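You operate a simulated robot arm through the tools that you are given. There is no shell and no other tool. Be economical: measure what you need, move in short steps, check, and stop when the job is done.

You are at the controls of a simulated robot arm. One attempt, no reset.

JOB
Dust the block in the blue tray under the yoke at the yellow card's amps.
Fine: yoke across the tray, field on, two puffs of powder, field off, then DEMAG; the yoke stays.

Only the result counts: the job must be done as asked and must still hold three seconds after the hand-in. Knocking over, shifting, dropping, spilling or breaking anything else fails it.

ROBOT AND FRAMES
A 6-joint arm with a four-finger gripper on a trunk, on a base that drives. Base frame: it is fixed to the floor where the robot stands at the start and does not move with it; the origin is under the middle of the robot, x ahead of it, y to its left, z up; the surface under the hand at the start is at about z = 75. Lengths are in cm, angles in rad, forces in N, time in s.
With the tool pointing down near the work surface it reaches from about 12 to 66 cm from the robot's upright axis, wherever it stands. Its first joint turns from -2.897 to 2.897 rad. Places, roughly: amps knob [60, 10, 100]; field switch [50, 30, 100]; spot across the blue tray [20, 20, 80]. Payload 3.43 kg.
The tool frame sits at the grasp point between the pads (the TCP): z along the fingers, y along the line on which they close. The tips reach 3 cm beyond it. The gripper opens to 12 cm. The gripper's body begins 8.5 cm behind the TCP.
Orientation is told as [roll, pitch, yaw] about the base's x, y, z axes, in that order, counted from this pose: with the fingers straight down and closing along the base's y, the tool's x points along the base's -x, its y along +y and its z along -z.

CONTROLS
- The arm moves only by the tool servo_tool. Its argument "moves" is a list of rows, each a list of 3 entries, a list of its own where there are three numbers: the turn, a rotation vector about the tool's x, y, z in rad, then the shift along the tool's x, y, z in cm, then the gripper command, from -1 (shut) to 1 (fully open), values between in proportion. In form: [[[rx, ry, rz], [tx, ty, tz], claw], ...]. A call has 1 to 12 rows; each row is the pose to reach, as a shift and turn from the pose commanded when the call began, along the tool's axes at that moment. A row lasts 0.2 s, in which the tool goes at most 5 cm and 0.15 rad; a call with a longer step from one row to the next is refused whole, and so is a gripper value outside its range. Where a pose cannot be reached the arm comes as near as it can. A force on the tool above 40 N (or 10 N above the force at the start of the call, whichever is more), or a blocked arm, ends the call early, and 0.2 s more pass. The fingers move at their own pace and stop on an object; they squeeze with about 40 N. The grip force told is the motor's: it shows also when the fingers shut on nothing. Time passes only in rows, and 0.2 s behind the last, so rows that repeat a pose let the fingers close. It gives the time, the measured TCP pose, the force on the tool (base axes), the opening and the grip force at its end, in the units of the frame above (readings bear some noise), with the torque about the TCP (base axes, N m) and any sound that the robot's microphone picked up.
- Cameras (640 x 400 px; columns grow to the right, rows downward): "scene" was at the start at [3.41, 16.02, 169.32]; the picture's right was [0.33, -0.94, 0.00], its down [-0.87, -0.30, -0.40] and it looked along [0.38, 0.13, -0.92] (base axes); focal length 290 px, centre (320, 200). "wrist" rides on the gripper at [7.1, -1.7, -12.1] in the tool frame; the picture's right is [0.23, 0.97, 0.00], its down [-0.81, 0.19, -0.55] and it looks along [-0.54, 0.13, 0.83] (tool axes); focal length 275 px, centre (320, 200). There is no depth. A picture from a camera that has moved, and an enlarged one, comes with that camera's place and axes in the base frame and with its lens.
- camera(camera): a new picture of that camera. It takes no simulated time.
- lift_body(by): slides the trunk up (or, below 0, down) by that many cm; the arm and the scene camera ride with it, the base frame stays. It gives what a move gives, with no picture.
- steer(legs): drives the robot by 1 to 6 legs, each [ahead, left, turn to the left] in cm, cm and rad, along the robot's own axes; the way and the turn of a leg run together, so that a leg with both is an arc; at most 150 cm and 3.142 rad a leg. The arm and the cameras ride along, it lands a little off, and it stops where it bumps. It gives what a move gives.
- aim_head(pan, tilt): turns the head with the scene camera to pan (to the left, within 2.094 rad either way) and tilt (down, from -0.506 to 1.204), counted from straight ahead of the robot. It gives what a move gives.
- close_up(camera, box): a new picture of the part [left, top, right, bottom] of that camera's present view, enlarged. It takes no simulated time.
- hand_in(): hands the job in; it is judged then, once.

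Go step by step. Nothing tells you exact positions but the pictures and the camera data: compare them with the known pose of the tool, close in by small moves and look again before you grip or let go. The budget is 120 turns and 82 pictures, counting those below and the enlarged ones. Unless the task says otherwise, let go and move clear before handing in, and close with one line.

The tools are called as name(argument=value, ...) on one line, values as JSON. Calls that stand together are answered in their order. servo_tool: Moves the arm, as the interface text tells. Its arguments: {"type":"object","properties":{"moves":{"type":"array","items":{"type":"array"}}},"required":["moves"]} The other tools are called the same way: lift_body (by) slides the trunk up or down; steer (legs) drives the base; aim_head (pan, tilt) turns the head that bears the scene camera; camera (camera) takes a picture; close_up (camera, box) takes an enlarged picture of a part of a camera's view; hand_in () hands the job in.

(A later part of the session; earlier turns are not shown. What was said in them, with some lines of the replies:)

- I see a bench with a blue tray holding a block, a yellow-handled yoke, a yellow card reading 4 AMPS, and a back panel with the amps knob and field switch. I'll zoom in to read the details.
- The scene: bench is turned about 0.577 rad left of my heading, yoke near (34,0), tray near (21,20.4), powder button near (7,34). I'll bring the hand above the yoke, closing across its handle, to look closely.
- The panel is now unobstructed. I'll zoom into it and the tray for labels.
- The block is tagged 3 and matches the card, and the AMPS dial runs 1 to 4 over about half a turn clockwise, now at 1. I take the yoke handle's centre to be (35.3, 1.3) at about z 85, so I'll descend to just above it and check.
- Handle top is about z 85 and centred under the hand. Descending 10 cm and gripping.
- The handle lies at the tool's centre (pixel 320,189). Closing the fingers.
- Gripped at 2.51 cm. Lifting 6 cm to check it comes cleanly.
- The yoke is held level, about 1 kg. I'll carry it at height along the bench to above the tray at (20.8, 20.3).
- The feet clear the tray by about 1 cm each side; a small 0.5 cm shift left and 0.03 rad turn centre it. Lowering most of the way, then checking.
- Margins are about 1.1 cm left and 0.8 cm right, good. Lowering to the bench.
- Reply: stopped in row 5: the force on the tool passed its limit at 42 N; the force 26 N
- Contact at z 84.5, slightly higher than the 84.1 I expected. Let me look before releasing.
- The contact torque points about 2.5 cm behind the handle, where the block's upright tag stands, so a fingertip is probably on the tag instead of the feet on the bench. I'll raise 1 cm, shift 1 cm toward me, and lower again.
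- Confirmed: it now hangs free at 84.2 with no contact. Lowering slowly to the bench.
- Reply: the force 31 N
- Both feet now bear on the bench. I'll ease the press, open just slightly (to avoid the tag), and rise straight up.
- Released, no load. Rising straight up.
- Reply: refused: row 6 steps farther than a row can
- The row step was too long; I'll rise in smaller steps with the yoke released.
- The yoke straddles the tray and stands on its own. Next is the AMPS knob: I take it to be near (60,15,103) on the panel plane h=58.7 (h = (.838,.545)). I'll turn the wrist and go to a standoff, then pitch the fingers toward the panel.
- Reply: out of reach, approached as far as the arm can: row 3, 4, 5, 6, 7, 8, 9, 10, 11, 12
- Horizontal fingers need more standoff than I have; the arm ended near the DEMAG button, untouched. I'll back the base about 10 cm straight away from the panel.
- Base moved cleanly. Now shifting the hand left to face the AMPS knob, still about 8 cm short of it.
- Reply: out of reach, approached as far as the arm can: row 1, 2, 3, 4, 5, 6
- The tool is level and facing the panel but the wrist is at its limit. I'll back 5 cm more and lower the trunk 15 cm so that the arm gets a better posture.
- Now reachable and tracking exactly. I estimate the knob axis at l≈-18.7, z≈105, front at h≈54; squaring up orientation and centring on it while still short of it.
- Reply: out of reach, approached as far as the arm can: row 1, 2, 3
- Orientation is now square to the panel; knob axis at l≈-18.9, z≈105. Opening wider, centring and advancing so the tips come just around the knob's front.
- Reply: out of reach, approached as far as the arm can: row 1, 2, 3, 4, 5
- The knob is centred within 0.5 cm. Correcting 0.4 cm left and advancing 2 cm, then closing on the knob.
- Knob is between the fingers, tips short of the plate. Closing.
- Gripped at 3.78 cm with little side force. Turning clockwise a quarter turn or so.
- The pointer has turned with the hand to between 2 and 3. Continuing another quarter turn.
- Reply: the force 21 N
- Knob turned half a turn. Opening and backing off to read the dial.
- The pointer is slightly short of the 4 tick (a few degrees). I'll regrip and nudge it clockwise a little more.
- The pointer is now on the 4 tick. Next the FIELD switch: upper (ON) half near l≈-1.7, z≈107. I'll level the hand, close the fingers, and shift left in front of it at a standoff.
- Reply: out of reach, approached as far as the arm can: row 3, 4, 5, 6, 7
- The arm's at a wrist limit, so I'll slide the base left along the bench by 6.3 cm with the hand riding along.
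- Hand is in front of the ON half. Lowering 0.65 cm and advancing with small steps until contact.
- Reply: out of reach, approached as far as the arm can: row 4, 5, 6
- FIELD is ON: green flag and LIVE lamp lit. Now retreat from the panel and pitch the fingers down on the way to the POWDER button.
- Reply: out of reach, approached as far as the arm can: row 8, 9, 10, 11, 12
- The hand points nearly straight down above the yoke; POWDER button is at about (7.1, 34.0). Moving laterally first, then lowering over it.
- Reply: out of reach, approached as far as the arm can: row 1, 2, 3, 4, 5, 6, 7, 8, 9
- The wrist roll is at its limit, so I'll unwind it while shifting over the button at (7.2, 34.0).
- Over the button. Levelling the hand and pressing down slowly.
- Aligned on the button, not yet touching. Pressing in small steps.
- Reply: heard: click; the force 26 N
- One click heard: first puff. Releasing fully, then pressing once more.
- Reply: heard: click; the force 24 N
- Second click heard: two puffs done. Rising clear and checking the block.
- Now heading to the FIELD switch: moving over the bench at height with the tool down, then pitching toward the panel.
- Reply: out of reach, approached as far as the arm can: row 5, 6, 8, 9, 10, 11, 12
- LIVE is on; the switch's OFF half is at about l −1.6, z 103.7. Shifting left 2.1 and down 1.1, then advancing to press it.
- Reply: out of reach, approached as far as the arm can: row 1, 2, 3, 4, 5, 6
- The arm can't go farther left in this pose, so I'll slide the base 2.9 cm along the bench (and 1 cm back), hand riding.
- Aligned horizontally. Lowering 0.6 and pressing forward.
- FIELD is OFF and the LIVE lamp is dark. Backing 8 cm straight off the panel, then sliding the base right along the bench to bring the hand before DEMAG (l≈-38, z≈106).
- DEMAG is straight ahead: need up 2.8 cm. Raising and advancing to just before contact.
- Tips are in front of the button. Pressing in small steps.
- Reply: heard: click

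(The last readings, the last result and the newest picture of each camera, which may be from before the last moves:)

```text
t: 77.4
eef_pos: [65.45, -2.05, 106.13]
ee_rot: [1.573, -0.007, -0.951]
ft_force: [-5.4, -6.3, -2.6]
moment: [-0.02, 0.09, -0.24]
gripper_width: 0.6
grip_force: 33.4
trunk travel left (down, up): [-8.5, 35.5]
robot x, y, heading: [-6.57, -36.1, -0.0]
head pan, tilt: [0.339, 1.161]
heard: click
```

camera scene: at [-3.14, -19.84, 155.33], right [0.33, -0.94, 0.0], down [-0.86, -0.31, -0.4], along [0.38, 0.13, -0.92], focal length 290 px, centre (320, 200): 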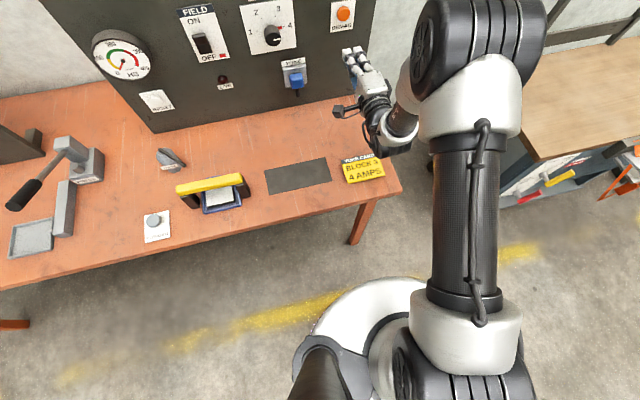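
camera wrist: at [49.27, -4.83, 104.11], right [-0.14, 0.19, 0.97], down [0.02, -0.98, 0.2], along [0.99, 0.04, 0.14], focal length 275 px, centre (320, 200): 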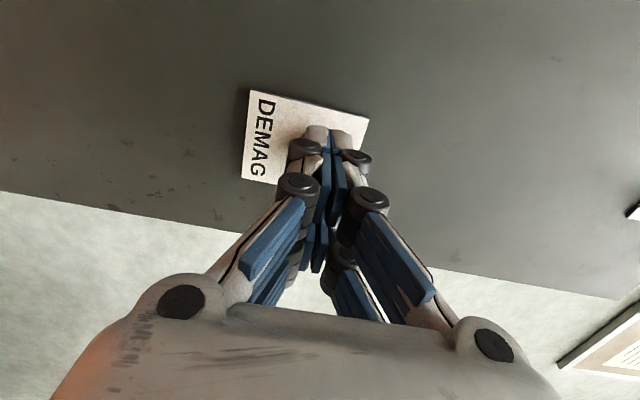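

The button clicked: DEMAG pressed. Retreating straight back, then checking everything.

servo_tool(moves=[[[0, 0, 0], [0, 0, -1.5], -1], [[0, 0, 0], [0, 0, -4], -1], [[0, 0, 0], [0, 0, -7], -1], [[0, 0, 0], [0, 0, -9], -1], [[0, 0, 0], [0, 0, -9], -1]])

steer(legs=[[-5, -3.2, 0]])

camera(camera="scene")

close_up(camera="scene", box=[130, 110, 290, 230])

close_up(camera="scene", box=[160, 0, 380, 130])

```text
t: 78.6
eef_pos: [58.2, -7.05, 106.26]
ee_rot: [1.575, -0.008, -0.96]
ft_force: [0.2, 0.6, 0.5]
moment: [-0.03, 0.04, -0.02]
gripper_width: 0.01
grip_force: 33.3
trunk travel left (down, up): [-8.5, 35.5]
robot x, y, heading: [-6.53, -35.91, 0.005]
head pan, tilt: [0.339, 1.161]
```

```text
t: 79.5
eef_pos: [53.07, -10.32, 106.39]
ee_rot: [1.576, -0.011, -0.963]
ft_force: [0.4, 0.0, -0.5]
moment: [0.02, 0.05, 0.05]
gripper_width: 0.0
grip_force: 33.6
trunk travel left (down, up): [-8.5, 35.5]
robot x, y, heading: [-11.29, -39.01, -0.004]
head pan, tilt: [0.339, 1.161]
```

```text
10 pictures are left
camera scene: at [-8.19, -22.99, 155.34], right [0.33, -0.94, 0.0], down [-0.86, -0.31, -0.4], along [0.38, 0.13, -0.92], focal length 290 px, centre (320, 200)
```

scene: 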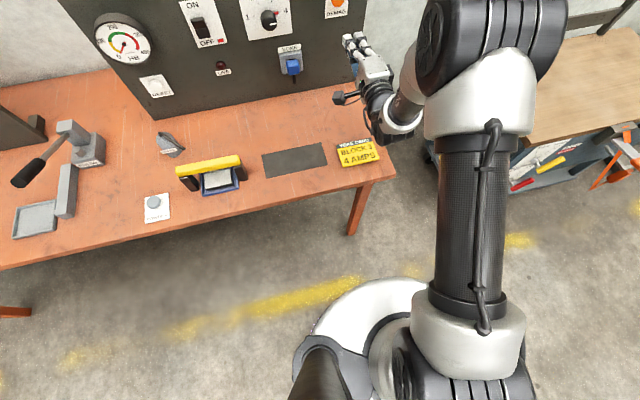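

```text
3.33 times, centred on (210, 170) of scene
camera zoom: at [-8.19, -22.99, 155.34], right [0.33, -0.94, 0.0], down [-0.86, -0.31, -0.4], along [0.38, 0.13, -0.92], focal length 968 px, centre (687, 300)
```

zoom: 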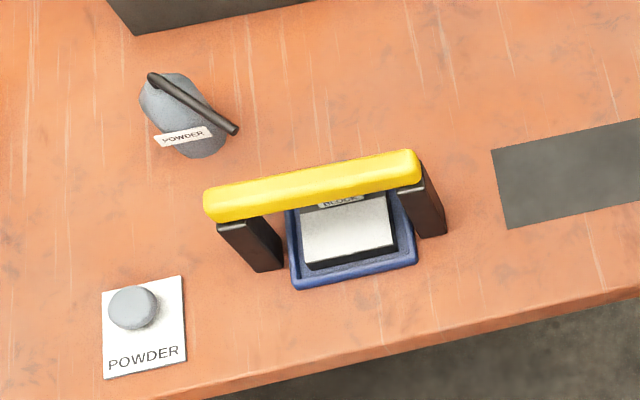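

```text
2.91 times, centred on (270, 65) of scene
camera zoom: at [-8.19, -22.99, 155.34], right [0.33, -0.94, 0.0], down [-0.86, -0.31, -0.4], along [0.38, 0.13, -0.92], focal length 844 px, centre (466, 593)
```

zoom: 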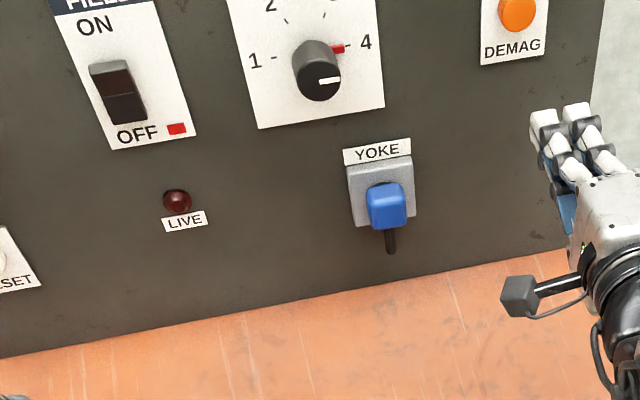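

The block is dusted, the yoke stands across the tray, amps is at 4, the field is off with LIVE dark, DEMAG has clicked, and the hand is clear. Handing in.

hand_in()

```text
The job is handed in.
```

I dusted the block in the blue tray under the yoke at 4 amps, with two puffs while the field was on. I then switched the field off, pressed DEMAG and left the yoke across the tray. While placing the yoke, a fingertip pressed briefly on the block's tag, but neither the block nor the tray appeared to shift.
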